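You operate a simulated robot arm through the tools that you are given. There is no shell and no other tool. Be economical: measure what you need, move in short steps, check, and stop when the job is done.

The job below is to be done with a simulated two-armed robot. You get a single attempt, and the scene is never put back.

JOB
Pick up the brown sleeve with one hand, pass it to the other hand and put it on the bottom shelf of the stores rack. Take the round tin that says "clips" from the top of the drain bench and leave it on the top of the belt bench. Put the small green pad on the top of the drain bench away on the top of the steel desk. Put the white pad on the top of the sheet table. Stack the full refill bottle marked "foam" from the top of the belt bench on top of the full refill bottle that says "cream". Put the blue cup on top of the long white block. Pull the dryer drawer open. Do these in any order.

It is judged by the outcome, as a careful person would: the job done as asked, and still so three seconds after it is handed in. It fails if anything else is knocked over, pushed out of place, dropped, spilled or broken. Flat cloth is picked up by pressing the open fingertips on it (5 to 10 N) and closing them slowly along it; thin cloth reads only 2 to 8 mm in the jaws.

ROBOT AND FRAMES
Two 7-joint arms with two-finger parallel grippers on one trunk, on a base that drives. Base frame: it is fixed to the floor where the robot stands at the start and does not move with it; the origin is under the middle of the robot, x ahead of it, y to its left, z up. Units: m, rad, N and s.
The left shoulder is at the start at [0.06, 0.147, 0.543], the right one opposite. With the tool pointing down near the work surface each hand reaches from about 0.1 to 0.58 m from the robot's upright axis, wherever it stands, measured 20 degrees to its own side. Places, roughly: blue cup (7x7x7 cm) [-2.7, 0, 0.9]; bottom shelf of the stores rack [-2.1, -3.9, 0.3]; brown sleeve [0.5, -0.25, 1]; dryer drawer [0.6, -0.8, 0.7]; full refill bottle [-2.5, -1.5, 1]; long white block (17x6x9 cm) [-3.7, 2.6, 0.9]; round tin [0.75, -0.75, 1]; small green pad (6x4x4 cm) [0.6, -1.1, 0.9]; top of the belt bench [-2.5, -1.5, 0.9]; top of the sheet table [-5.3, -3.8, 0.7]; top of the steel desk [-3.9, 2.3, 0.9]; white pad (7x5x3 cm) [-2.2, -2, 0.9]. Payload 3.43 kg a hand.
The TCP of each hand is the grasp point between the finger pads, 0.03 m short of the fingertips. In the tool frame z runs along the fingers and y along their closing line. The gripper opens to 0.094 m. The fingers are 0.028 m wide and 0.01 m thick; the gripper's body (0.05 by 0.096 m) begins 0.055 m behind the TCP.
Orientation is that of the tool frame in the base frame, as [roll, pitch, yaw] about the fixed x, y, z axes, in that order (R = Rz(yaw) Ry(pitch) Rx(roll)). With the fingers straight down and closing along the base's y, the tool's x points along the base's -x, its y along +y and its z along -z.

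CONTROLS
- The arms move only by the tool drive_tool. It takes "left_moves", "right_moves" or both (then of equal length, played together; a hand with none holds still); each is a list of rows, each a list of 6 numbers: the shift along the base's x, y, z in m, then the turn, a rotation vector about the base's x, y, z in rad. In form: [[tx, ty, tz, wx, wy, wz], ...]. A call has 1 to 10 rows; each row is the pose to reach, as a shift and turn from the pose commanded when the call began. "left_claw" and "right_claw" are, for a hand that has rows, the finger opening in m, from 0 to 0.094, set as the call begins (left out, the last holds). Each row takes 0.2 s and may step no farther than 0.05 m and 0.15 rad from the row before; otherwise, or with a gripper value out of range, the whole call is refused. Where a pose cannot be reached the arm comes as near as it can. A force on the tool above 40 N (or 10 N above the force at the start of the call, whichever is more), or a blocked arm, ends the call early, and 0.2 s more pass. Each finger travels about 0.072 m/s and halts on what it meets, pressing with about 28 N; the grip force reading is that of the motor and also rises with nothing between the fingers. The clock runs only during rows and for 0.2 s after the last one: add rows that repeat a pose to give the fingers time. It gives the time, the measured TCP pose, the force on the tool (base axes), the opening and the grip force at its end, in the units of the frame above (readings bear some noise), with the torque about the TCP (base axes, N m) and any sound that the robot's microphone picked up, and new pictures: "pictures" is both (left out), scene, wrist or none (wrist: the cameras of the hands that moved).
- Cameras (640 x 400 px; columns grow to the right, rows downward): "scene" is now at [0.0389, -0.0609, 1.1939]; the picture's right is [-0.67, -0.74, 0.00], its down [-0.30, 0.27, -0.91] and it looks along [0.68, -0.61, -0.40] (base axes); focal length 214 px, centre (320, 200). "left" rides on the left gripper at [0.076, -0.014, -0.103] in its tool frame; the picture's right is [0.18, 0.98, 0.00], its down [-0.75, 0.14, -0.64] and it looks along [-0.63, 0.12, 0.77] (tool axes); focal length 243 px, centre (320, 200). "right" rides on the right gripper at [0.076, 0.014, -0.103] in its tool frame; the picture's right is [-0.18, 0.98, 0.00], its down [-0.75, -0.14, -0.64] and it looks along [-0.63, -0.12, 0.77] (tool axes); focal length 243 px, centre (320, 200). There is no depth. A picture from a camera that has moved, and an enlarged one, comes with that camera's place and axes in the base frame and with its lens.
- lift_body(by): slides the trunk up (or, below 0, down) by that many m; the arms and the scene camera ride with it, the base frame stays. It gives what a move gives, with no picture.
- drive_base(legs): drives the robot by 1 to 6 legs, each [ahead, left, turn to the left] in m, m and rad, along the robot's own axes; the way and the turn of a leg run together, so that a leg with both is an arc; at most 1.5 m and 3.142 rad a leg. The arms and the cameras ride along, it lands a little off, and it stops where it bumps. It gives what a move gives, and a new picture of the scene camera.
- turn_head(pan, tilt): turns the head with the scene camera to pan (to the left, within 1.501 rad either way) and tilt (down, from -0.506 to 1.204), counted from straight ahead of the robot. It gives what a move gives, and a new picture of the scene camera.
- close_up(camera, box): a new picture of the part [left, top, right, bottom] of that camera's present view, enlarged. No time passes.
- hand_in(): hands the job in; it is judged then, once.

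Go step by step. Nothing tells you exact positions but the pictures and the camera data: compare them with the known pose of the tool, close in by small moves and look again before you grip or let go. The budget is 207 turns and 260 pictures, counting those below and the enlarged ones. Unless the task says otherwise, let go and move clear before handing in, and close with one line.

The tools are called after "Call:" as name(argument=value, ...) on one line, values as JSON. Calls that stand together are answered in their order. drive_tool: Moves the arms, as the interface text tells. Its arguments: {"type":"object","properties":{"left_moves":{"type":"array"},"left_claw":{"type":"number"},"right_moves":{"type":"array"},"right_claw":{"type":"number"},"pictures":{"type":"string","enum":["both","scene","wrist","none"]}},"required":[]} The other tools are called the same way: lift_body (by) slides the trunk up or down; drive_base (legs) drives the base; turn_head (pan, tilt) turns the head that bears the scene camera; close_up (camera, box) takes an enlarged picture of a part of a camera's view; hand_in () hands the job in.

At the start:

```text
time_s: 0.0
left_eef_pos: [0.3115, -0.008, 0.9989]
left_tcp_rot: [-3.14, 0.003, -3.142]
left_wrist_force: [-0.8, 0.4, -0.7]
left_moment: [0.03, 0.0, -0.02]
left_gripper_width: 0.0939
left_gripper_force: 0.0
right_eef_pos: [0.29, -0.3445, 0.9987]
right_tcp_rot: [-3.141, 0.001, -3.14]
right_wrist_force: [0.4, 0.5, 0.1]
right_moment: [0.0, 0.01, 0.02]
right_gripper_width: 0.0938
right_gripper_force: 0.0
trunk travel left (down, up): [-0.25, 0.0]
robot x, y, heading: [-0.0003, -0.0014, -0.002]
head pan, tilt: [-0.735, 0.417]
```

scene: 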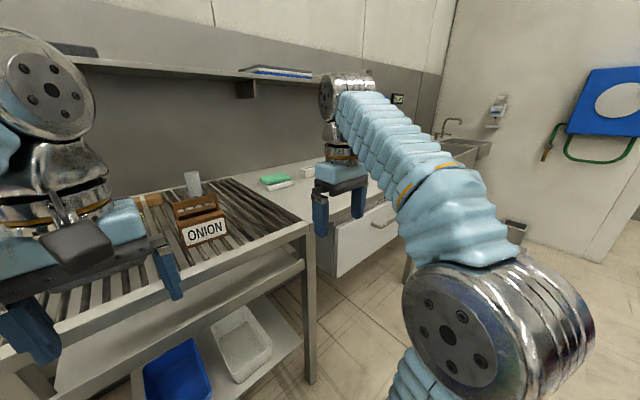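
right: 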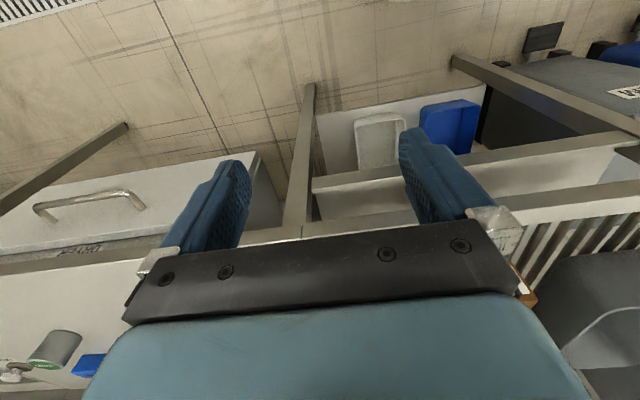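
left: 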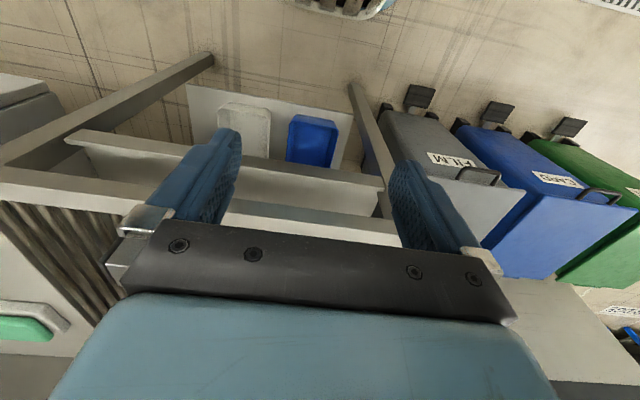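

I see the drain bench ahead with an ONION crate, the dryer to the right, and the arms blocking part of the view. I'll enlarge the bench area and look straight ahead.

Call:
close_up(camera="scene", box=[120, 140, 320, 265])

Call:
close_up(camera="scene", box=[240, 100, 440, 225])

Call:
turn_head(pan=-0.4, tilt=0.6)

```text
3.20 times, centred on (220, 202) of scene
camera zoom: at [0.0389, -0.0609, 1.1939], right [-0.67, -0.74, 0.0], down [-0.3, 0.27, -0.91], along [0.68, -0.61, -0.4], focal length 686 px, centre (640, 192)
```

zoom: 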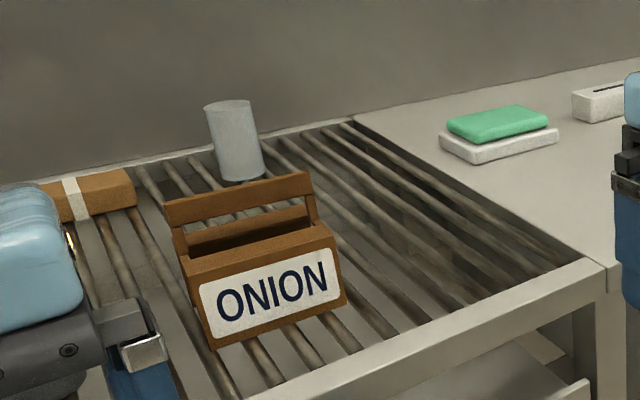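

```text
3.20 times, centred on (340, 162) of scene
camera zoom: at [0.0389, -0.0609, 1.1939], right [-0.67, -0.74, 0.0], down [-0.3, 0.27, -0.91], along [0.68, -0.61, -0.4], focal length 686 px, centre (256, 320)
```

zoom: 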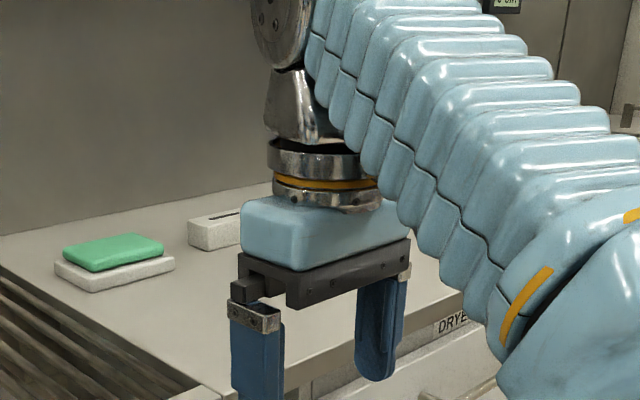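

```text
time_s: 0.8
left_eef_pos: [0.3124, -0.0094, 1.0]
left_tcp_rot: [-3.14, 0.003, 3.141]
left_wrist_force: [-0.2, 0.0, 0.6]
left_moment: [0.0, 0.01, -0.01]
left_gripper_width: 0.094
left_gripper_force: 0.1
right_eef_pos: [0.2908, -0.3435, 0.9988]
right_tcp_rot: [-3.14, 0.0, 3.141]
right_wrist_force: [1.1, -0.2, 0.2]
right_moment: [0.02, -0.01, 0.0]
right_gripper_width: 0.094
right_gripper_force: 0.1
trunk travel left (down, up): [-0.25, 0.0]
robot x, y, heading: [-0.0015, -0.0002, 0.002]
head pan, tilt: [-0.4, 0.6]
camera scene: at [0.0518, -0.0333, 1.1773], right [-0.39, -0.92, 0.0], down [-0.52, 0.22, -0.83], along [0.76, -0.32, -0.56], focal length 214 px, centre (320, 200)
```

scene: 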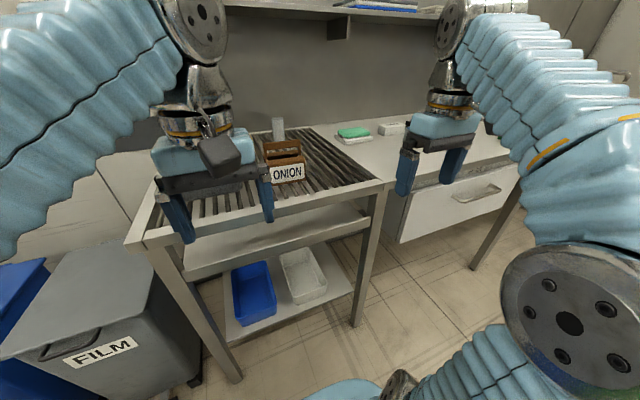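

The left gripper hides something brown with a white band. I'll move the left arm up and away to see the bench.

Call:
drive_tool(left_moves=[[0, 0.05, 0.03, 0, 0, 0], [0, 0.1, 0.05, 0, 0, 0], [0, 0.15, 0.05, 0, 0, 0], [0, 0.2, 0.05, 0, 0, 0], [0, 0.25, 0.05, 0, 0, 0]], pictures="both")

Call:
turn_head(pan=-0.1, tilt=0.5)

```text
refused: row 1 steps farther than a row can; nothing moved
```

```text
time_s: 1.6
left_eef_pos: [0.3127, -0.0085, 0.9986]
left_tcp_rot: [-3.139, 0.002, -3.14]
left_wrist_force: [0.6, 0.1, -0.3]
left_moment: [-0.03, -0.02, 0.0]
left_gripper_width: 0.0941
left_gripper_force: 0.1
right_eef_pos: [0.2901, -0.3452, 0.9998]
right_tcp_rot: [3.141, 0.0, 3.141]
right_wrist_force: [0.4, 0.5, 0.1]
right_moment: [0.03, -0.03, 0.03]
right_gripper_width: 0.0942
right_gripper_force: 0.2
trunk travel left (down, up): [-0.25, 0.0]
robot x, y, heading: [0.0014, 0.0043, -0.002]
head pan, tilt: [-0.099, 0.499]
camera scene: at [0.0609, -0.008, 1.1863], right [-0.1, -0.99, 0.0], down [-0.48, 0.05, -0.88], along [0.87, -0.09, -0.48], focal length 214 px, centre (320, 200)
```

scene: 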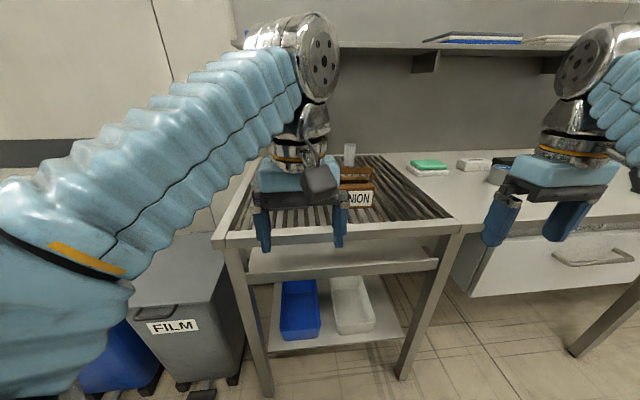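

Call:
drive_tool(left_moves=[[0, 0.045, 0.01, 0, 0, 0], [0, 0.09, 0.02, 0, 0, 0], [0, 0.135, 0.03, 0, 0, 0], [0, 0.18, 0.03, 0, 0, 0], [0, 0.225, 0.03, 0, 0, 0], [0, 0.27, 0.03, 0, 0, 0]], pictures="scene")

Call:
close_up(camera="scene", box=[220, 130, 540, 260])

```text
time_s: 3.0
left_eef_pos: [0.3362, 0.225, 1.014]
left_tcp_rot: [-3.135, 0.045, -3.139]
left_wrist_force: [-0.7, -0.4, 1.1]
left_moment: [-0.02, 0.04, -0.02]
left_gripper_width: 0.0942
left_gripper_force: 0.1
left hand out of reach, approached as far as the arm can: row 1, 2, 3, 4, 5, 6
right_eef_pos: [0.29, -0.345, 0.9988]
right_tcp_rot: [3.141, 0.0, -3.141]
right_wrist_force: [0.0, 0.9, -0.1]
right_moment: [-0.01, 0.01, -0.01]
right_gripper_width: 0.0941
right_gripper_force: 0.1
trunk travel left (down, up): [-0.25, 0.0]
robot x, y, heading: [0.0031, 0.0029, 0.004]
head pan, tilt: [-0.099, 0.499]
camera scene: at [0.0612, -0.0084, 1.1864], right [-0.1, -0.99, 0.0], down [-0.48, 0.05, -0.88], along [0.87, -0.09, -0.48], focal length 214 px, centre (320, 200)
```

scene: 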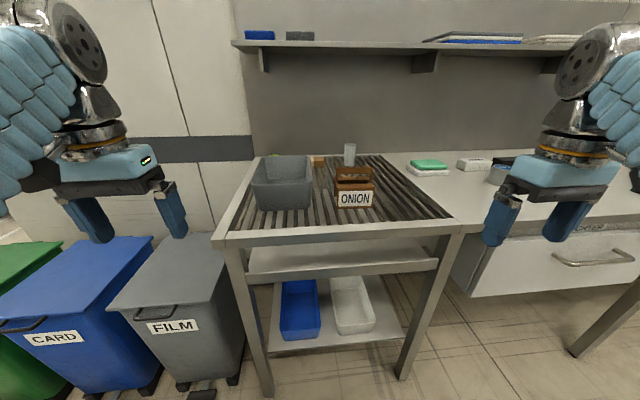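

```text
2.00 times, centred on (380, 195) of scene
camera zoom: at [0.0612, -0.0084, 1.1864], right [-0.1, -0.99, 0.0], down [-0.48, 0.05, -0.88], along [0.87, -0.09, -0.48], focal length 429 px, centre (200, 210)
```

zoom: 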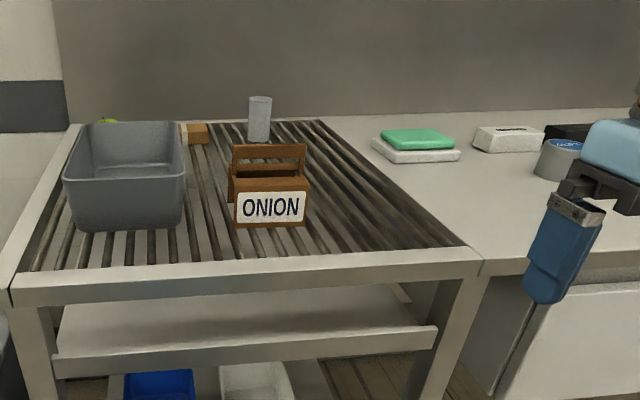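

The ONION crate is near the place given for the sleeve; I'll enlarge it and the other things.

Call:
close_up(camera="scene", box=[300, 135, 400, 215])

Call:
turn_head(pan=-1.1, tilt=0.5)

Call:
close_up(camera="right", box=[0, 230, 200, 400])

```text
5.00 times, centred on (350, 175) of scene
camera zoom: at [0.0612, -0.0084, 1.1864], right [-0.1, -0.99, 0.0], down [-0.48, 0.05, -0.88], along [0.87, -0.09, -0.48], focal length 1072 px, centre (170, 325)
```

zoom: 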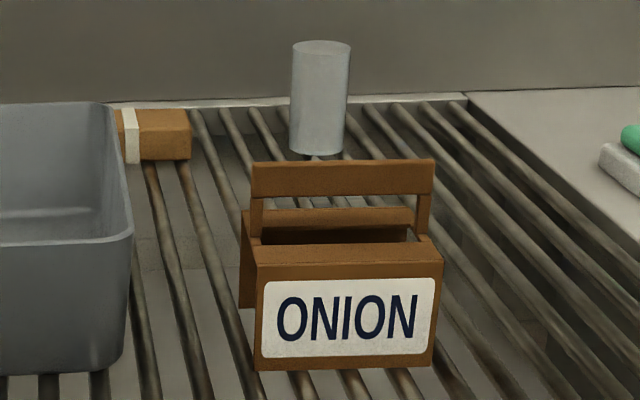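

```text
time_s: 4.3
left_eef_pos: [0.3373, 0.2246, 1.0135]
left_tcp_rot: [-3.134, 0.046, -3.138]
left_wrist_force: [0.2, -0.5, 0.9]
left_moment: [0.0, -0.02, 0.04]
left_gripper_width: 0.0939
left_gripper_force: 0.1
right_eef_pos: [0.2904, -0.3434, 0.9994]
right_tcp_rot: [-3.142, 0.0, -3.141]
right_wrist_force: [0.2, -0.3, 0.2]
right_moment: [0.01, 0.01, -0.01]
right_gripper_width: 0.094
right_gripper_force: 0.1
trunk travel left (down, up): [-0.25, 0.0]
robot x, y, heading: [-0.0018, -0.0004, -0.001]
head pan, tilt: [-1.1, 0.499]
camera scene: at [0.0118, -0.0799, 1.1864], right [-0.89, -0.45, 0.0], down [-0.22, 0.43, -0.88], along [0.4, -0.78, -0.48], focal length 214 px, centre (320, 200)
```

scene: 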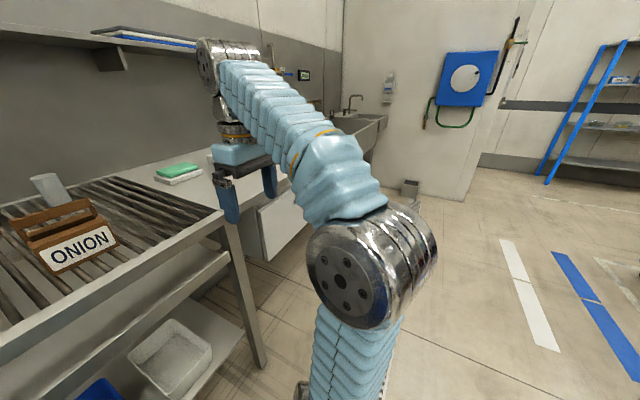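

```text
2.35 times, centred on (100, 315) of right
camera zoom: at [0.2129, -0.3298, 1.102], right [0.18, 0.98, 0.0], down [0.75, -0.14, 0.64], along [0.63, -0.12, -0.77], focal length 571 px, centre (838, -71)
```

zoom: 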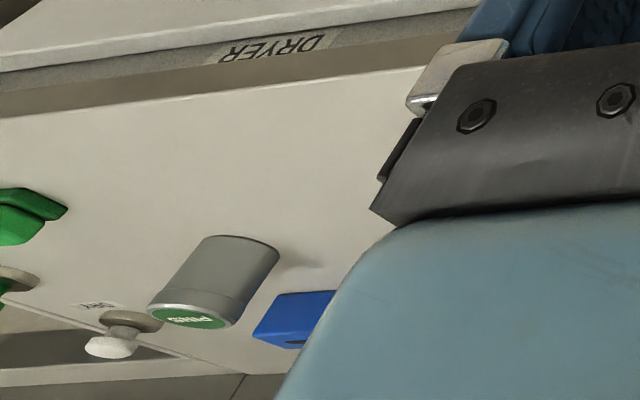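

I'll back the robot off a little so that the arms don't hide the benches, then look.

Call:
drive_base(legs=[[-0.4, -0.3, 0]])

Call:
turn_head(pan=-0.3, tilt=0.35)

```text
time_s: 7.3
left_eef_pos: [-0.0765, -0.0768, 1.0142]
left_tcp_rot: [-3.134, 0.046, 3.139]
left_wrist_force: [-0.1, -0.5, 0.0]
left_moment: [0.0, -0.03, -0.06]
left_gripper_width: 0.0941
left_gripper_force: 0.1
right_eef_pos: [-0.1265, -0.6449, 0.9993]
right_tcp_rot: [-3.141, 0.0, 3.136]
right_wrist_force: [-0.7, -0.1, 0.1]
right_moment: [-0.01, 0.01, -0.02]
right_gripper_width: 0.0941
right_gripper_force: 0.2
trunk travel left (down, up): [-0.25, 0.0]
robot x, y, heading: [-0.4181, -0.2968, -0.007]
head pan, tilt: [-1.1, 0.499]
camera scene: at [-0.4035, -0.3794, 1.1864], right [-0.89, -0.45, 0.0], down [-0.22, 0.43, -0.88], along [0.39, -0.78, -0.48], focal length 214 px, centre (320, 200)
```

scene: 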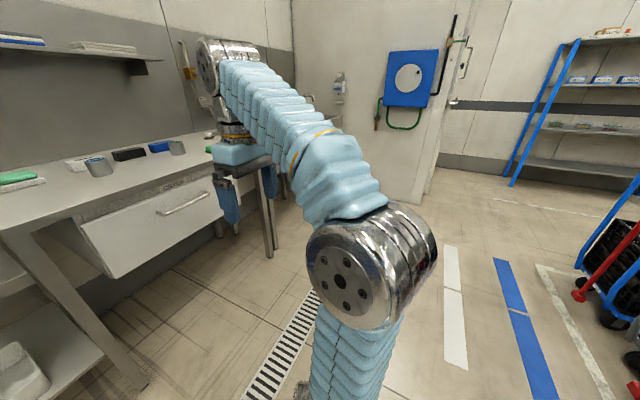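

```text
time_s: 8.4
left_eef_pos: [-0.0768, -0.0777, 1.013]
left_tcp_rot: [-3.137, 0.045, 3.139]
left_wrist_force: [-0.2, 0.0, 0.5]
left_moment: [0.0, -0.02, 0.01]
left_gripper_width: 0.0942
left_gripper_force: 0.0
right_eef_pos: [-0.1259, -0.646, 0.9999]
right_tcp_rot: [3.141, -0.001, 3.136]
right_wrist_force: [0.4, 0.1, -0.3]
right_moment: [-0.04, -0.02, -0.01]
right_gripper_width: 0.0942
right_gripper_force: 0.1
trunk travel left (down, up): [-0.25, 0.0]
robot x, y, heading: [-0.4189, -0.2994, -0.004]
head pan, tilt: [-0.3, 0.351]
camera scene: at [-0.3557, -0.3262, 1.2], right [-0.3, -0.95, 0.0], down [-0.33, 0.1, -0.94], along [0.9, -0.28, -0.34], focal length 214 px, centre (320, 200)
```

scene: 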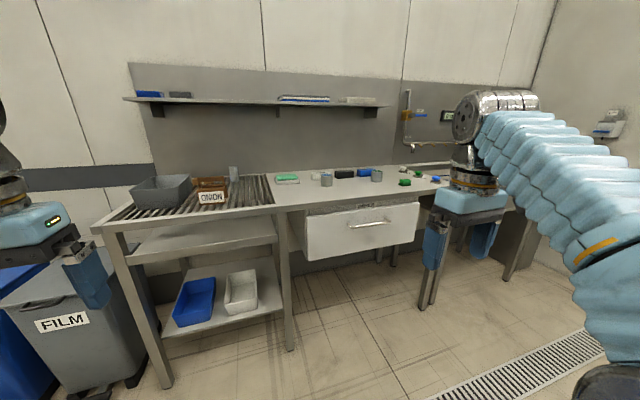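

Call:
close_up(camera="scene", box=[260, 150, 460, 275])

Call:
close_up(camera="scene", box=[90, 130, 290, 255])

```text
3.20 times, centred on (360, 212) of scene
camera zoom: at [-0.3557, -0.3262, 1.2], right [-0.3, -0.95, 0.0], down [-0.33, 0.1, -0.94], along [0.9, -0.28, -0.34], focal length 686 px, centre (192, 160)
```

zoom: 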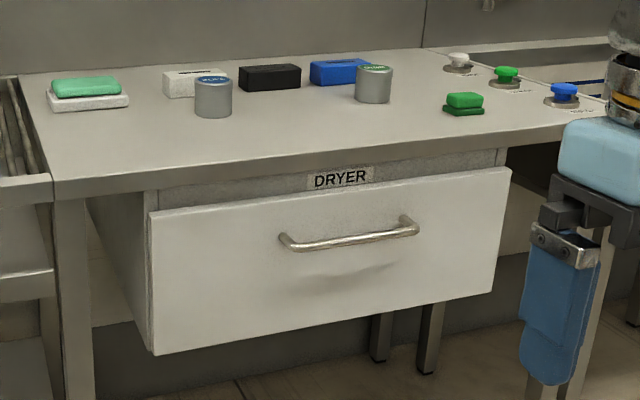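

```text
3.20 times, centred on (190, 192) of scene
camera zoom: at [-0.3557, -0.3262, 1.2], right [-0.3, -0.95, 0.0], down [-0.33, 0.1, -0.94], along [0.9, -0.28, -0.34], focal length 686 px, centre (736, 224)
```

zoom: 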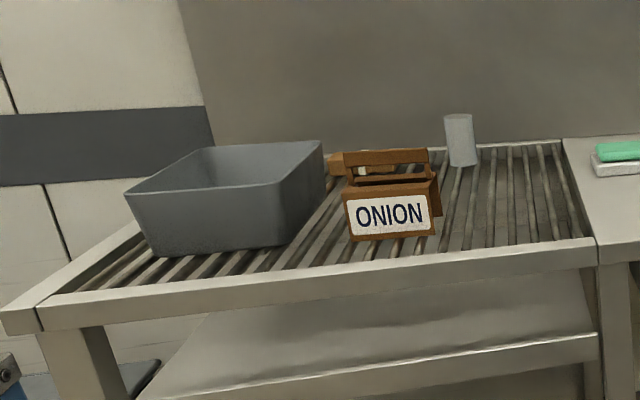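

Call:
close_up(camera="scene", box=[310, 160, 390, 190])

Call:
close_up(camera="scene", box=[185, 155, 245, 215])

```text
8.00 times, centred on (350, 175) of scene
camera zoom: at [-0.3557, -0.3262, 1.2], right [-0.3, -0.95, 0.0], down [-0.33, 0.1, -0.94], along [0.9, -0.28, -0.34], focal length 1716 px, centre (80, 400)
```

zoom: 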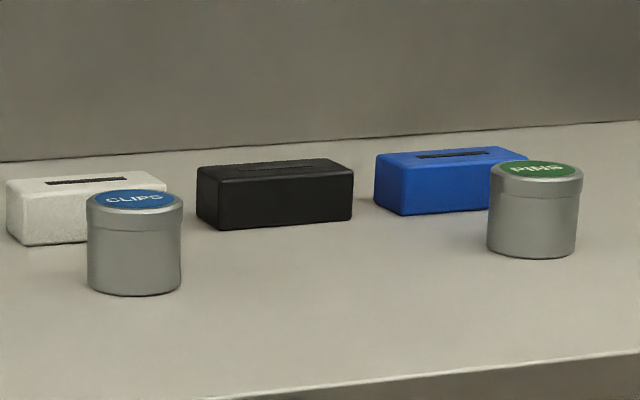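

```text
6.67 times, centred on (215, 185) of scene
camera zoom: at [-0.3557, -0.3262, 1.2], right [-0.3, -0.95, 0.0], down [-0.33, 0.1, -0.94], along [0.9, -0.28, -0.34], focal length 1430 px, centre (1020, 300)
```

zoom: 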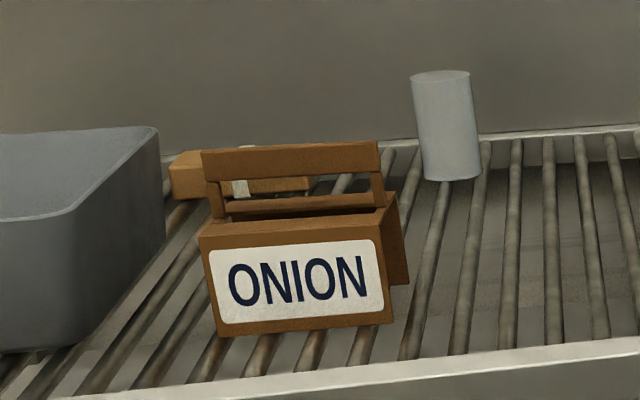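

The CLIPS tin is the left one (≈[0.66,-0.68]), the small green pad is ≈[0.6,-1.1], and the drawer handle is ≈[0.51,-0.86,0.72]. I begin with the drawer: I'll turn the right hand to point forward with its fingers closing vertically.

Call:
drive_tool(right_moves=[[0.02, 0, -0.02, 0.0864, -0.0864, -0.0864], [0.04, 0, -0.04, 0.1728, -0.1728, -0.1728], [0.06, 0, -0.06, 0.2592, -0.2592, -0.2592], [0.08, 0, -0.08, 0.3456, -0.3456, -0.3456], [0.1, 0, -0.1, 0.432, -0.432, -0.432], [0.12, 0, -0.12, 0.5184, -0.5184, -0.5184], [0.14, 0, -0.14, 0.6048, -0.6048, -0.6048]], pictures="none")

Call:
drive_tool(right_moves=[[0.0, 0, -0.02, 0.0864, -0.0864, -0.0864], [0.0, 0, -0.04, 0.1728, -0.1728, -0.1728], [0.0, 0, -0.06, 0.2592, -0.2592, -0.2592], [0.0, 0, -0.08, 0.3456, -0.3456, -0.3456], [0.0, 0, -0.1, 0.432, -0.432, -0.432], [0.0, 0, -0.12, 0.5184, -0.5184, -0.5184], [0.0, 0, -0.14, 0.6048, -0.6048, -0.6048]], pictures="both")

```text
time_s: 10.0
left_eef_pos: [-0.0766, -0.0767, 1.0136]
left_tcp_rot: [-3.134, 0.045, 3.141]
left_wrist_force: [0.4, -0.8, 0.2]
left_moment: [-0.01, 0.01, 0.0]
left_gripper_width: 0.094
left_gripper_force: 0.1
right_eef_pos: [0.0126, -0.6468, 0.8593]
right_tcp_rot: [2.352, 0.337, 2.348]
right_wrist_force: [0.3, -0.1, 0.4]
right_moment: [-0.03, -0.04, 0.04]
right_gripper_width: 0.0939
right_gripper_force: 0.1
trunk travel left (down, up): [-0.25, 0.0]
robot x, y, heading: [-0.4134, -0.2986, -0.002]
head pan, tilt: [-0.3, 0.351]
```

```text
time_s: 11.6
left_eef_pos: [-0.078, -0.0766, 1.0139]
left_tcp_rot: [-3.135, 0.045, 3.14]
left_wrist_force: [-0.3, 0.0, -0.1]
left_moment: [0.01, -0.03, -0.02]
left_gripper_width: 0.0936
left_gripper_force: 0.0
right_eef_pos: [0.0422, -0.6729, 0.7225]
right_tcp_rot: [1.57, -0.008, 1.568]
right_wrist_force: [-0.3, -0.3, 0.2]
right_moment: [0.0, 0.05, -0.02]
right_gripper_width: 0.0939
right_gripper_force: 0.1
right hand out of reach, approached as far as the arm can: row 6, 7
trunk travel left (down, up): [-0.25, 0.0]
robot x, y, heading: [-0.413, -0.2989, -0.006]
head pan, tilt: [-0.3, 0.351]
camera scene: at [-0.356, -0.3262, 1.2001], right [-0.3, -0.95, 0.0], down [-0.33, 0.1, -0.94], along [0.9, -0.28, -0.34], focal length 214 px, centre (320, 200)
camera right: at [-0.0607, -0.5975, 0.7379], right [0.0, -0.19, 0.98], down [-0.64, -0.75, -0.15], along [0.77, -0.63, -0.12], focal length 243 px, centre (320, 200)
```

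scene: 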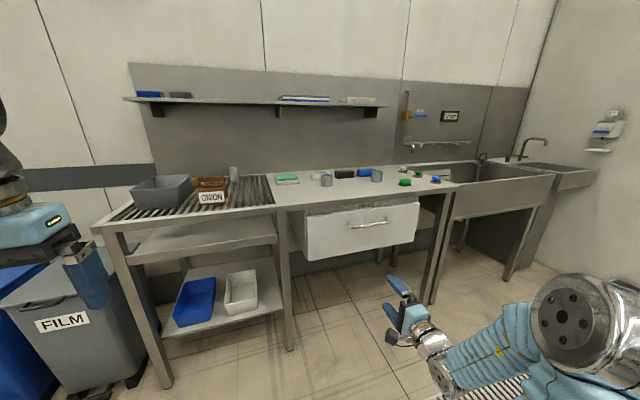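
right: 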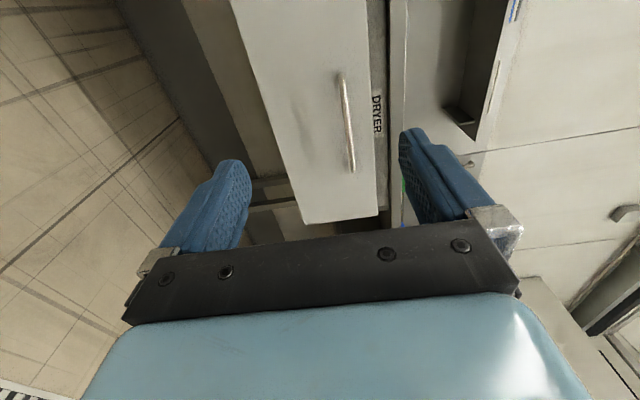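

Two views put the handle at about [0.465,-0.856,0.75]. I drive so the hand is lined up just in front of it.

Call:
drive_base(legs=[[0.28, -0.18, 0]])

Call:
drive_tool(right_moves=[[0, 0, 0.028, 0, 0, 0], [0, 0, 0.028, 0, 0, 0]], pictures="both")

```text
time_s: 13.8
left_eef_pos: [0.1955, -0.2556, 1.013]
left_tcp_rot: [-3.134, 0.045, -3.135]
left_wrist_force: [-0.2, 0.2, -0.6]
left_moment: [0.02, -0.05, 0.01]
left_gripper_width: 0.0937
left_gripper_force: 0.0
right_eef_pos: [0.3213, -0.8495, 0.7235]
right_tcp_rot: [1.572, -0.005, 1.58]
right_wrist_force: [0.1, -0.1, 0.6]
right_moment: [0.01, -0.03, -0.04]
right_gripper_width: 0.0941
right_gripper_force: 0.0
trunk travel left (down, up): [-0.25, 0.0]
robot x, y, heading: [-0.1412, -0.4795, 0.003]
head pan, tilt: [-0.3, 0.351]
camera scene: at [-0.0813, -0.5071, 1.2001], right [-0.29, -0.96, 0.0], down [-0.33, 0.1, -0.94], along [0.9, -0.27, -0.34], focal length 214 px, centre (320, 200)
```

scene: 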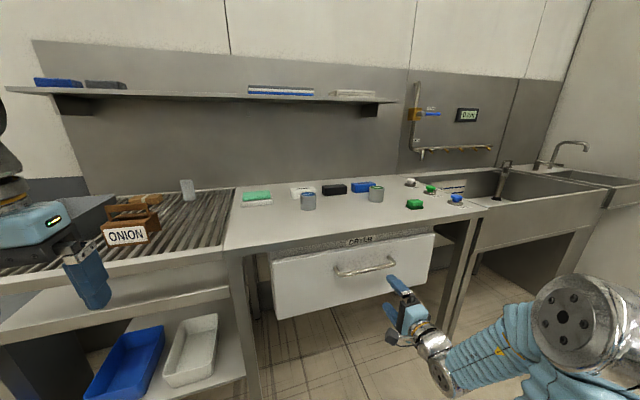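

```text
time_s: 14.4
left_eef_pos: [0.1951, -0.2545, 1.0137]
left_tcp_rot: [-3.135, 0.046, -3.135]
left_wrist_force: [0.4, -0.2, 1.3]
left_moment: [0.01, 0.02, 0.01]
left_gripper_width: 0.0941
left_gripper_force: 0.1
right_eef_pos: [0.321, -0.8505, 0.7512]
right_tcp_rot: [1.571, -0.005, 1.581]
right_wrist_force: [0.3, 0.3, 0.8]
right_moment: [0.01, -0.01, -0.02]
right_gripper_width: 0.0942
right_gripper_force: 0.1
trunk travel left (down, up): [-0.25, 0.0]
robot x, y, heading: [-0.1396, -0.4824, 0.001]
head pan, tilt: [-0.3, 0.351]
camera scene: at [-0.0813, -0.5071, 1.2001], right [-0.29, -0.96, 0.0], down [-0.33, 0.1, -0.94], along [0.9, -0.27, -0.34], focal length 214 px, centre (320, 200)
camera right: at [0.2165, -0.7748, 0.7663], right [0.0, -0.19, 0.98], down [-0.63, -0.76, -0.15], along [0.77, -0.62, -0.12], focal length 243 px, centre (320, 200)
```

scene: 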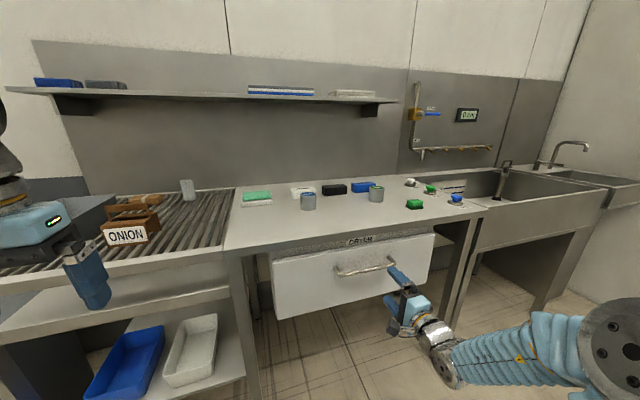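
right: 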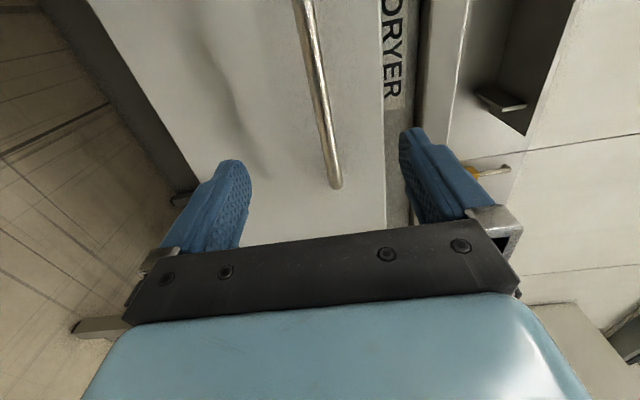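

The handle's spans y≈-0.72..-0.93 at x≈0.44; the hand is level with it. I move in along x.

Call:
drive_tool(right_moves=[[0.04, 0.005, 0, 0, 0, 0], [0.08, 0.01, 0, 0, 0, 0], [0.1, 0.01, 0, 0, 0, 0]], pictures="both")

```text
time_s: 15.2
left_eef_pos: [0.1947, -0.2555, 1.0128]
left_tcp_rot: [-3.134, 0.046, -3.134]
left_wrist_force: [-0.1, -0.3, 0.7]
left_moment: [0.0, -0.03, 0.01]
left_gripper_width: 0.0939
left_gripper_force: 0.1
right_eef_pos: [0.4218, -0.842, 0.7527]
right_tcp_rot: [1.57, -0.006, 1.581]
right_wrist_force: [-0.4, -0.6, 0.0]
right_moment: [-0.02, -0.02, 0.01]
right_gripper_width: 0.0938
right_gripper_force: 0.0
trunk travel left (down, up): [-0.25, 0.0]
robot x, y, heading: [-0.1411, -0.4776, 0.005]
head pan, tilt: [-0.3, 0.351]
camera scene: at [-0.0812, -0.5072, 1.2], right [-0.29, -0.96, 0.0], down [-0.33, 0.1, -0.94], along [0.9, -0.27, -0.34], focal length 214 px, centre (320, 200)
camera right: at [0.3175, -0.7667, 0.7675], right [0.0, -0.19, 0.98], down [-0.63, -0.76, -0.15], along [0.77, -0.62, -0.12], focal length 243 px, centre (320, 200)
```

scene: 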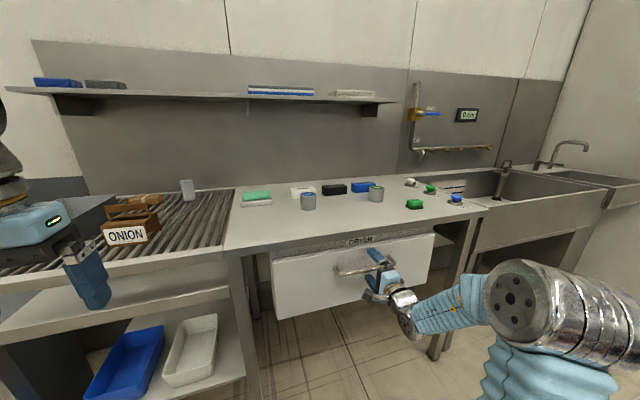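
right: 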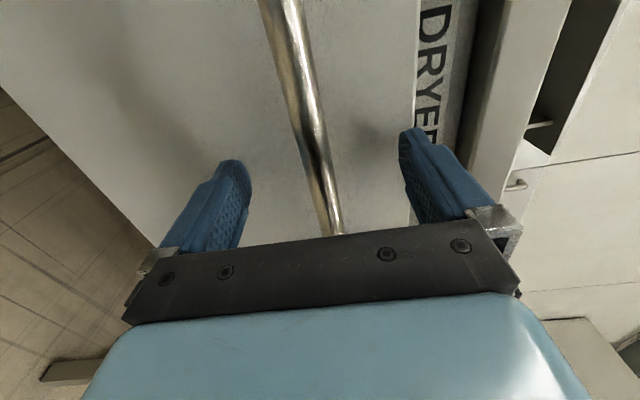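

The bar lies between the fingers. I go 1 cm further, close, and then pull.

Call:
drive_tool(right_claw=0.0, right_moves=[[0.013, 0.0, 0, 0, 0, 0], [0.013, 0, 0, 0, 0, 0], [0.013, 0, 0, 0, 0, 0], [0.013, 0, 0, 0, 0, 0], [0.013, 0, 0, 0, 0, 0]], pictures="wrist")

```text
time_s: 15.6
left_eef_pos: [0.1926, -0.2553, 1.0136]
left_tcp_rot: [-3.134, 0.046, -3.135]
left_wrist_force: [-1.1, 0.3, -0.1]
left_moment: [0.0, -0.05, 0.0]
left_gripper_width: 0.0941
left_gripper_force: 0.1
right_eef_pos: [0.4285, -0.8433, 0.7528]
right_tcp_rot: [1.573, -0.009, 1.581]
right_wrist_force: [-2.0, 0.4, 1.8]
right_moment: [0.01, 0.1, 0.06]
right_gripper_width: 0.0418
right_gripper_force: 2.1
trunk travel left (down, up): [-0.25, 0.0]
robot x, y, heading: [-0.1424, -0.4802, 0.001]
head pan, tilt: [-0.3, 0.351]
stopped in row 2 (right hand): the force on the tool passed its limit at 48 N (the readings are from after the stop); the commanded pose is now the measured one
camera right: at [0.324, -0.7669, 0.7674], right [0.0, -0.19, 0.98], down [-0.64, -0.76, -0.15], along [0.77, -0.62, -0.12], focal length 243 px, centre (320, 200)
```

right: 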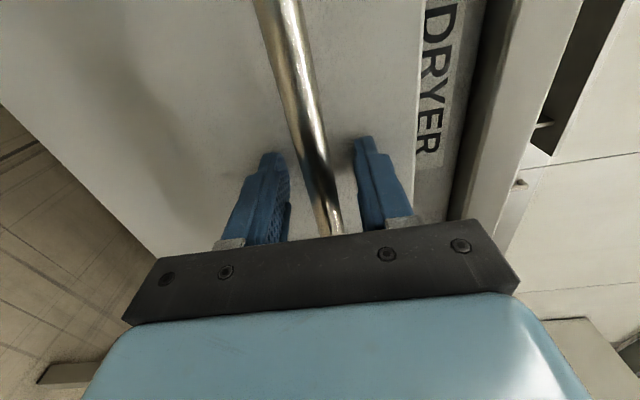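

The fingertips touched the drawer face (x≈0.46). I back off a few mm and close on the bar.

Call:
drive_tool(right_claw=0.0, right_moves=[[-0.005, 0.0, 0, 0, 0, 0], [-0.005, 0, 0, 0, 0, 0], [-0.005, 0, 0, 0, 0, 0], [-0.005, 0, 0, 0, 0, 0]], pictures="wrist")

```text
time_s: 16.6
left_eef_pos: [0.1937, -0.2551, 1.0146]
left_tcp_rot: [-3.133, 0.045, -3.134]
left_wrist_force: [-0.6, 0.3, -0.1]
left_moment: [0.0, 0.0, -0.01]
left_gripper_width: 0.0943
left_gripper_force: 0.0
right_eef_pos: [0.4244, -0.843, 0.7553]
right_tcp_rot: [1.565, -0.004, 1.581]
right_wrist_force: [5.3, -11.0, 33.1]
right_moment: [-0.35, 0.44, 0.44]
right_gripper_width: 0.0184
right_gripper_force: 44.9
trunk travel left (down, up): [-0.25, 0.0]
robot x, y, heading: [-0.1434, -0.4817, -0.003]
head pan, tilt: [-0.3, 0.351]
camera right: at [0.3199, -0.7668, 0.7692], right [0.0, -0.19, 0.98], down [-0.63, -0.76, -0.15], along [0.77, -0.62, -0.12], focal length 243 px, centre (320, 200)
```

right: 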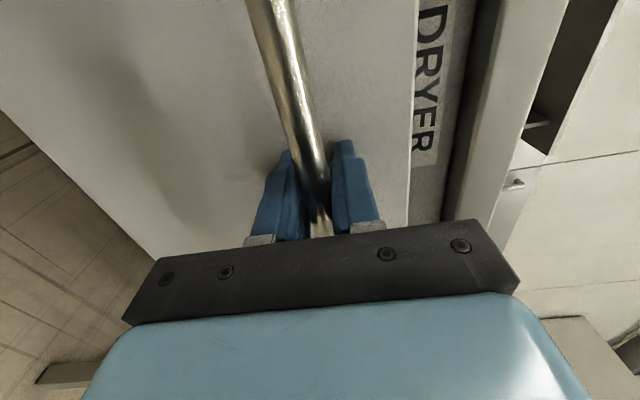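

The bar is gripped. I raise slightly to relieve the vertical load and pull back.

Call:
drive_tool(right_moves=[[0, 0, 0.006, 0, 0, 0], [-0.015, 0, 0.007, 0, 0, 0], [-0.03, 0, 0.007, 0, 0, 0], [-0.05, 0, 0.007, 0, 0, 0], [-0.07, 0, 0.007, 0, 0, 0], [-0.09, 0, 0.007, 0, 0, 0]], pictures="scene")

```text
time_s: 18.0
left_eef_pos: [0.1986, -0.256, 1.0127]
left_tcp_rot: [-3.136, 0.043, -3.135]
left_wrist_force: [0.8, 0.3, 0.1]
left_moment: [-0.01, 0.02, -0.01]
left_gripper_width: 0.0941
left_gripper_force: 0.0
right_eef_pos: [0.3334, -0.8428, 0.7552]
right_tcp_rot: [1.582, -0.009, 1.583]
right_wrist_force: [-1.9, 1.5, -34.3]
right_moment: [-0.62, -0.46, 1.03]
right_gripper_width: 0.0184
right_gripper_force: 45.0
trunk travel left (down, up): [-0.25, 0.0]
robot x, y, heading: [-0.1377, -0.4816, 0.003]
head pan, tilt: [-0.3, 0.351]
camera scene: at [-0.0794, -0.5084, 1.1995], right [-0.29, -0.96, 0.0], down [-0.33, 0.1, -0.94], along [0.9, -0.27, -0.35], focal length 214 px, centre (320, 200)
```

scene: 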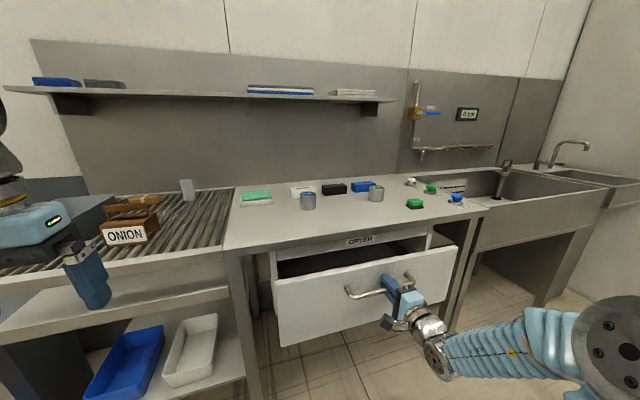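

It opens. I pull a bit more, using the base.

Call:
drive_tool(right_moves=[[-0.01, 0, -0.003, 0, 0, 0], [-0.03, 0, -0.004, 0, 0, 0], [-0.05, 0, -0.004, 0, 0, 0]], pictures="none")

Call:
drive_base(legs=[[-0.08, 0, 0]])

```text
time_s: 18.6
left_eef_pos: [0.1945, -0.2557, 1.0135]
left_tcp_rot: [-3.134, 0.045, -3.134]
left_wrist_force: [0.1, 0.0, -1.0]
left_moment: [-0.01, 0.03, -0.04]
left_gripper_width: 0.0941
left_gripper_force: 0.0
right_eef_pos: [0.3145, -0.8417, 0.7556]
right_tcp_rot: [1.581, -0.006, 1.599]
right_wrist_force: [-2.0, 2.5, -6.0]
right_moment: [-0.33, -0.21, -0.01]
right_gripper_width: 0.0188
right_gripper_force: 44.5
right hand out of reach, approached as far as the arm can: row 2, 3
trunk travel left (down, up): [-0.25, 0.0]
robot x, y, heading: [-0.1402, -0.4819, 0.004]
head pan, tilt: [-0.3, 0.351]
stopped in row 3 (right hand): the force on the tool passed its limit at 50 N (the readings are from after the stop); the commanded pose is now the measured one
```

```text
time_s: 19.7
left_eef_pos: [0.1144, -0.2544, 1.013]
left_tcp_rot: [-3.132, 0.045, -3.135]
left_wrist_force: [0.6, 0.2, -0.6]
left_moment: [0.01, 0.0, 0.01]
left_gripper_width: 0.0942
left_gripper_force: 0.0
right_eef_pos: [0.2324, -0.8439, 0.7551]
right_tcp_rot: [1.579, -0.007, 1.598]
right_wrist_force: [-0.8, 15.6, -9.4]
right_moment: [-0.32, -0.1, 0.58]
right_gripper_width: 0.0183
right_gripper_force: 45.4
trunk travel left (down, up): [-0.25, 0.0]
robot x, y, heading: [-0.2231, -0.4813, 0.004]
head pan, tilt: [-0.3, 0.351]
camera scene: at [-0.1618, -0.5065, 1.2], right [-0.29, -0.96, 0.0], down [-0.33, 0.1, -0.94], along [0.9, -0.28, -0.34], focal length 214 px, centre (320, 200)
```

scene: 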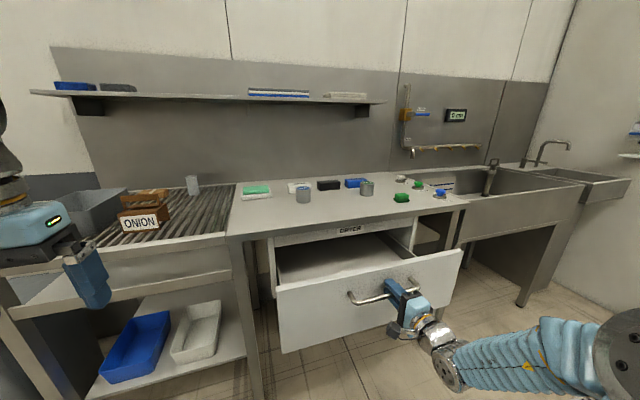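

The drawer opens well, but left open it would keep me from standing close enough for the tin and pad. I'll push it nearly shut for now and open it again on the second visit.

Call:
drive_base(legs=[[0.17, 0, 0]])

Call:
drive_tool(right_claw=0.07, right_moves=[[0, 0, 0, 0, 0, 0], [0, 0, 0, 0, 0, 0], [0, 0, 0, 0, 0, 0]], pictures="wrist")

```text
time_s: 21.2
left_eef_pos: [0.2872, -0.2539, 1.0127]
left_tcp_rot: [-3.133, 0.044, -3.132]
left_wrist_force: [-0.4, 0.2, -0.8]
left_moment: [0.0, 0.01, 0.04]
left_gripper_width: 0.0939
left_gripper_force: 0.1
right_eef_pos: [0.4074, -0.8427, 0.7552]
right_tcp_rot: [1.578, -0.005, 1.599]
right_wrist_force: [0.7, -10.8, 1.7]
right_moment: [-0.44, -0.01, 0.1]
right_gripper_width: 0.0181
right_gripper_force: 45.1
trunk travel left (down, up): [-0.25, 0.0]
robot x, y, heading: [-0.0473, -0.4789, 0.002]
head pan, tilt: [-0.3, 0.351]
camera scene: at [0.0117, -0.5071, 1.2], right [-0.29, -0.96, 0.0], down [-0.33, 0.1, -0.94], along [0.9, -0.27, -0.34], focal length 214 px, centre (320, 200)
```

scene: 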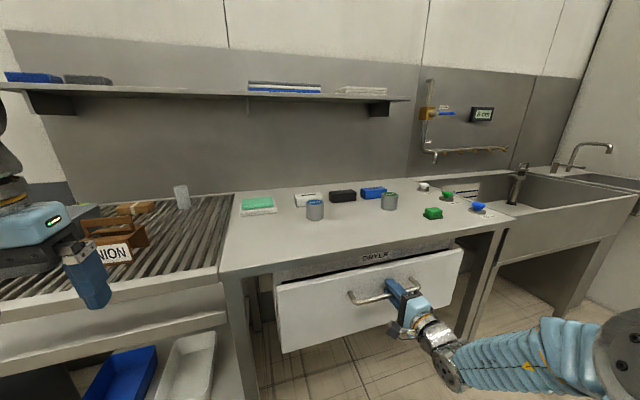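

```text
time_s: 22.0
left_eef_pos: [0.2871, -0.2542, 1.0134]
left_tcp_rot: [-3.135, 0.045, -3.133]
left_wrist_force: [0.5, 0.5, -0.7]
left_moment: [-0.02, -0.01, 0.0]
left_gripper_width: 0.0941
left_gripper_force: 0.0
right_eef_pos: [0.4065, -0.8421, 0.7554]
right_tcp_rot: [1.581, -0.006, 1.6]
right_wrist_force: [0.2, 0.0, -0.1]
right_moment: [0.0, -0.05, 0.0]
right_gripper_width: 0.0705
right_gripper_force: 0.4
trunk travel left (down, up): [-0.25, 0.0]
robot x, y, heading: [-0.0463, -0.4803, 0.007]
head pan, tilt: [-0.3, 0.351]
camera right: at [0.3019, -0.7685, 0.7708], right [0.01, -0.19, 0.98], down [-0.62, -0.77, -0.14], along [0.78, -0.61, -0.13], focal length 243 px, centre (320, 200)
```

right: 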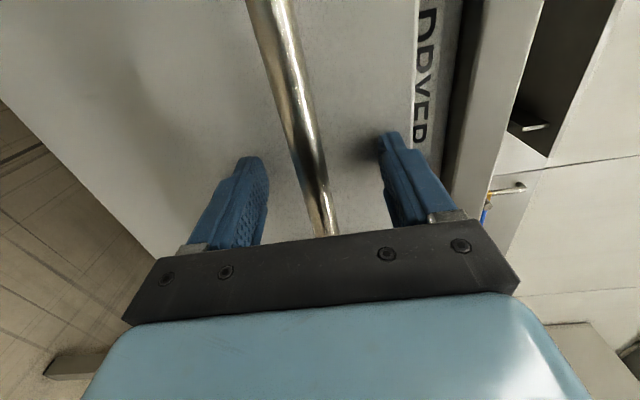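

Released. I back off and turn the right hand down again.

Call:
drive_base(legs=[[-0.25, -0.35, 0]])

Call:
drive_tool(right_claw=0.094, right_moves=[[0, 0, 0.03, -0.0864, 0.0864, 0.0864], [0, 0, 0.06, -0.1728, 0.1728, 0.1728], [0, 0, 0.09, -0.2592, 0.2592, 0.2592], [0, 0, 0.12, -0.3456, 0.3456, 0.3456], [0, 0, 0.15, -0.432, 0.432, 0.432], [0, 0, 0.18, -0.5184, 0.5184, 0.5184], [0, 0, 0.21, -0.6048, 0.6048, 0.6048]], pictures="none")

Call:
drive_tool(right_moves=[[-0.01, 0, 0.01, -0.0864, 0.0864, 0.0864], [-0.02, 0, 0.02, -0.1728, 0.1728, 0.1728], [-0.03, 0, 0.02, -0.2592, 0.2592, 0.2592], [-0.04, 0, 0.02, -0.3456, 0.3456, 0.3456], [-0.05, 0, 0.02, -0.432, 0.432, 0.432], [-0.06, 0, 0.02, -0.5184, 0.5184, 0.5184], [-0.07, 0, 0.02, -0.6048, 0.6048, 0.6048]], pictures="scene")

```text
time_s: 24.6
left_eef_pos: [0.0321, -0.604, 1.0132]
left_tcp_rot: [-3.132, 0.045, -3.134]
left_wrist_force: [-0.2, -0.9, 0.3]
left_moment: [0.0, 0.0, 0.05]
left_gripper_width: 0.0941
left_gripper_force: 0.0
right_eef_pos: [0.1515, -1.1921, 0.7548]
right_tcp_rot: [1.58, -0.005, 1.596]
right_wrist_force: [-0.2, 0.5, 0.3]
right_moment: [0.01, 0.0, -0.02]
right_gripper_width: 0.07
right_gripper_force: 0.0
trunk travel left (down, up): [-0.25, 0.0]
robot x, y, heading: [-0.3019, -0.8297, 0.002]
head pan, tilt: [-0.3, 0.351]
camera scene: at [-0.2446, -0.8556, 1.2], right [-0.29, -0.96, 0.0], down [-0.33, 0.1, -0.94], along [0.9, -0.27, -0.34], focal length 214 px, centre (320, 200)
```

scene: 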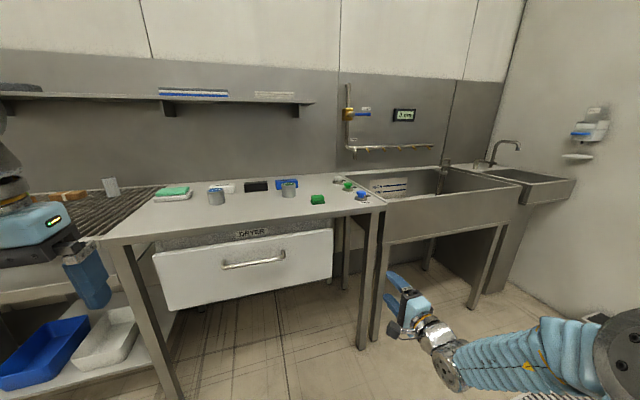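

```text
time_s: 26.2
left_eef_pos: [0.0321, -0.6035, 1.0132]
left_tcp_rot: [-3.133, 0.044, -3.135]
left_wrist_force: [-0.2, -0.8, -0.1]
left_moment: [-0.04, 0.0, -0.01]
left_gripper_width: 0.0943
left_gripper_force: 0.0
right_eef_pos: [0.1513, -1.1904, 0.9637]
right_tcp_rot: [2.372, 0.317, 2.372]
right_wrist_force: [-1.0, -0.4, 0.4]
right_moment: [0.01, 0.01, -0.07]
right_gripper_width: 0.0937
right_gripper_force: 0.2
trunk travel left (down, up): [-0.25, 0.0]
robot x, y, heading: [-0.3046, -0.8272, -0.001]
head pan, tilt: [-0.3, 0.351]
```

```text
time_s: 27.8
left_eef_pos: [0.0322, -0.6041, 1.014]
left_tcp_rot: [-3.135, 0.045, -3.136]
left_wrist_force: [0.0, -0.2, 0.1]
left_moment: [0.1, -0.04, 0.01]
left_gripper_width: 0.0938
left_gripper_force: 0.0
right_eef_pos: [0.0985, -1.1963, 0.9685]
right_tcp_rot: [3.078, -0.023, 3.104]
right_wrist_force: [-0.7, -1.0, 0.4]
right_moment: [0.08, -0.03, 0.01]
right_gripper_width: 0.0939
right_gripper_force: 0.0
right hand out of reach, approached as far as the arm can: row 7
trunk travel left (down, up): [-0.25, 0.0]
robot x, y, heading: [-0.3017, -0.8264, 0.001]
head pan, tilt: [-0.3, 0.351]
camera scene: at [-0.2449, -0.8563, 1.2], right [-0.29, -0.96, 0.0], down [-0.33, 0.1, -0.94], along [0.9, -0.27, -0.34], focal length 214 px, centre (320, 200)
```

scene: 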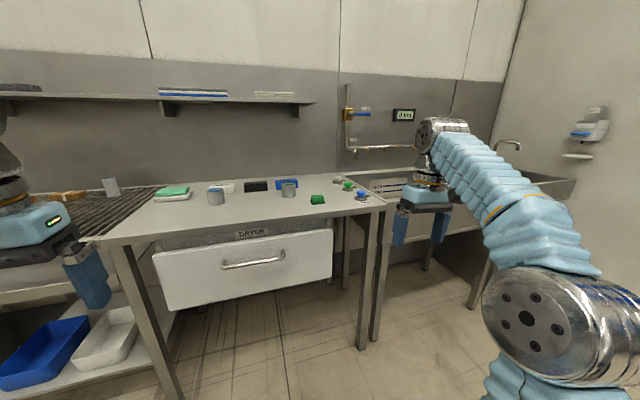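

The tin is at ≈[0.66,-0.685,0.92] and the small green pad ≈[0.56,-1.09,0.90], bench top ≈0.885. I drive up between them, hands above the objects.

Call:
drive_base(legs=[[0.38, -0.03, 0]])

Call:
turn_head(pan=-0.15, tilt=0.6)

```text
time_s: 30.2
left_eef_pos: [0.4186, -0.638, 1.0139]
left_tcp_rot: [-3.132, 0.046, 3.136]
left_wrist_force: [-1.1, -0.1, -0.2]
left_moment: [-0.02, -0.02, 0.0]
left_gripper_width: 0.0941
left_gripper_force: 0.0
right_eef_pos: [0.4774, -1.2326, 0.9671]
right_tcp_rot: [3.08, -0.023, 3.092]
right_wrist_force: [-0.1, -0.4, 0.3]
right_moment: [-0.01, -0.02, -0.01]
right_gripper_width: 0.0938
right_gripper_force: 0.0
trunk travel left (down, up): [-0.25, 0.0]
robot x, y, heading: [0.0778, -0.8615, -0.013]
head pan, tilt: [-0.3, 0.351]
camera scene: at [0.1386, -0.8876, 1.2], right [-0.3, -0.95, 0.0], down [-0.33, 0.1, -0.94], along [0.89, -0.29, -0.34], focal length 214 px, centre (320, 200)
```

scene: 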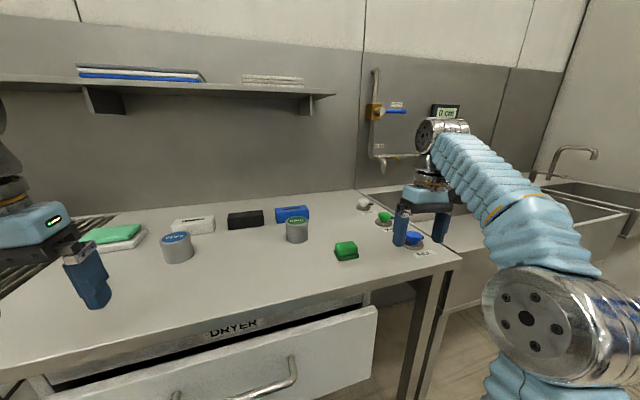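

```text
time_s: 31.0
left_eef_pos: [0.4186, -0.6392, 1.0138]
left_tcp_rot: [-3.133, 0.044, 3.136]
left_wrist_force: [-0.3, -0.4, 0.4]
left_moment: [0.02, 0.0, 0.02]
left_gripper_width: 0.094
left_gripper_force: 0.0
right_eef_pos: [0.478, -1.2324, 0.9675]
right_tcp_rot: [3.08, -0.022, 3.086]
right_wrist_force: [0.5, -0.4, 0.5]
right_moment: [-0.02, 0.01, 0.0]
right_gripper_width: 0.0941
right_gripper_force: 0.0
trunk travel left (down, up): [-0.25, 0.0]
robot x, y, heading: [0.0773, -0.8614, -0.008]
head pan, tilt: [-0.15, 0.6]
camera scene: at [0.1373, -0.8733, 1.1773], right [-0.16, -0.99, 0.0], down [-0.56, 0.09, -0.83], along [0.81, -0.13, -0.56], focal length 214 px, centre (320, 200)
```

scene: 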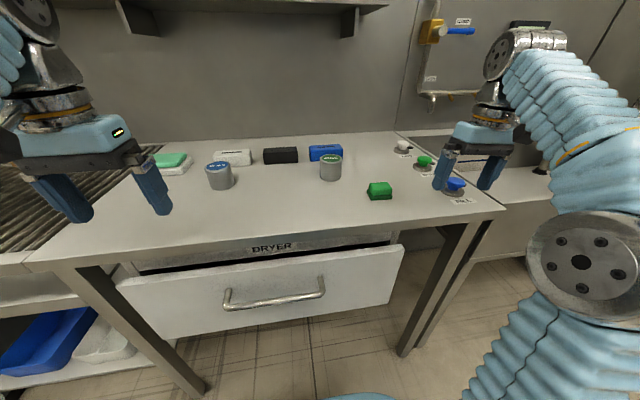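

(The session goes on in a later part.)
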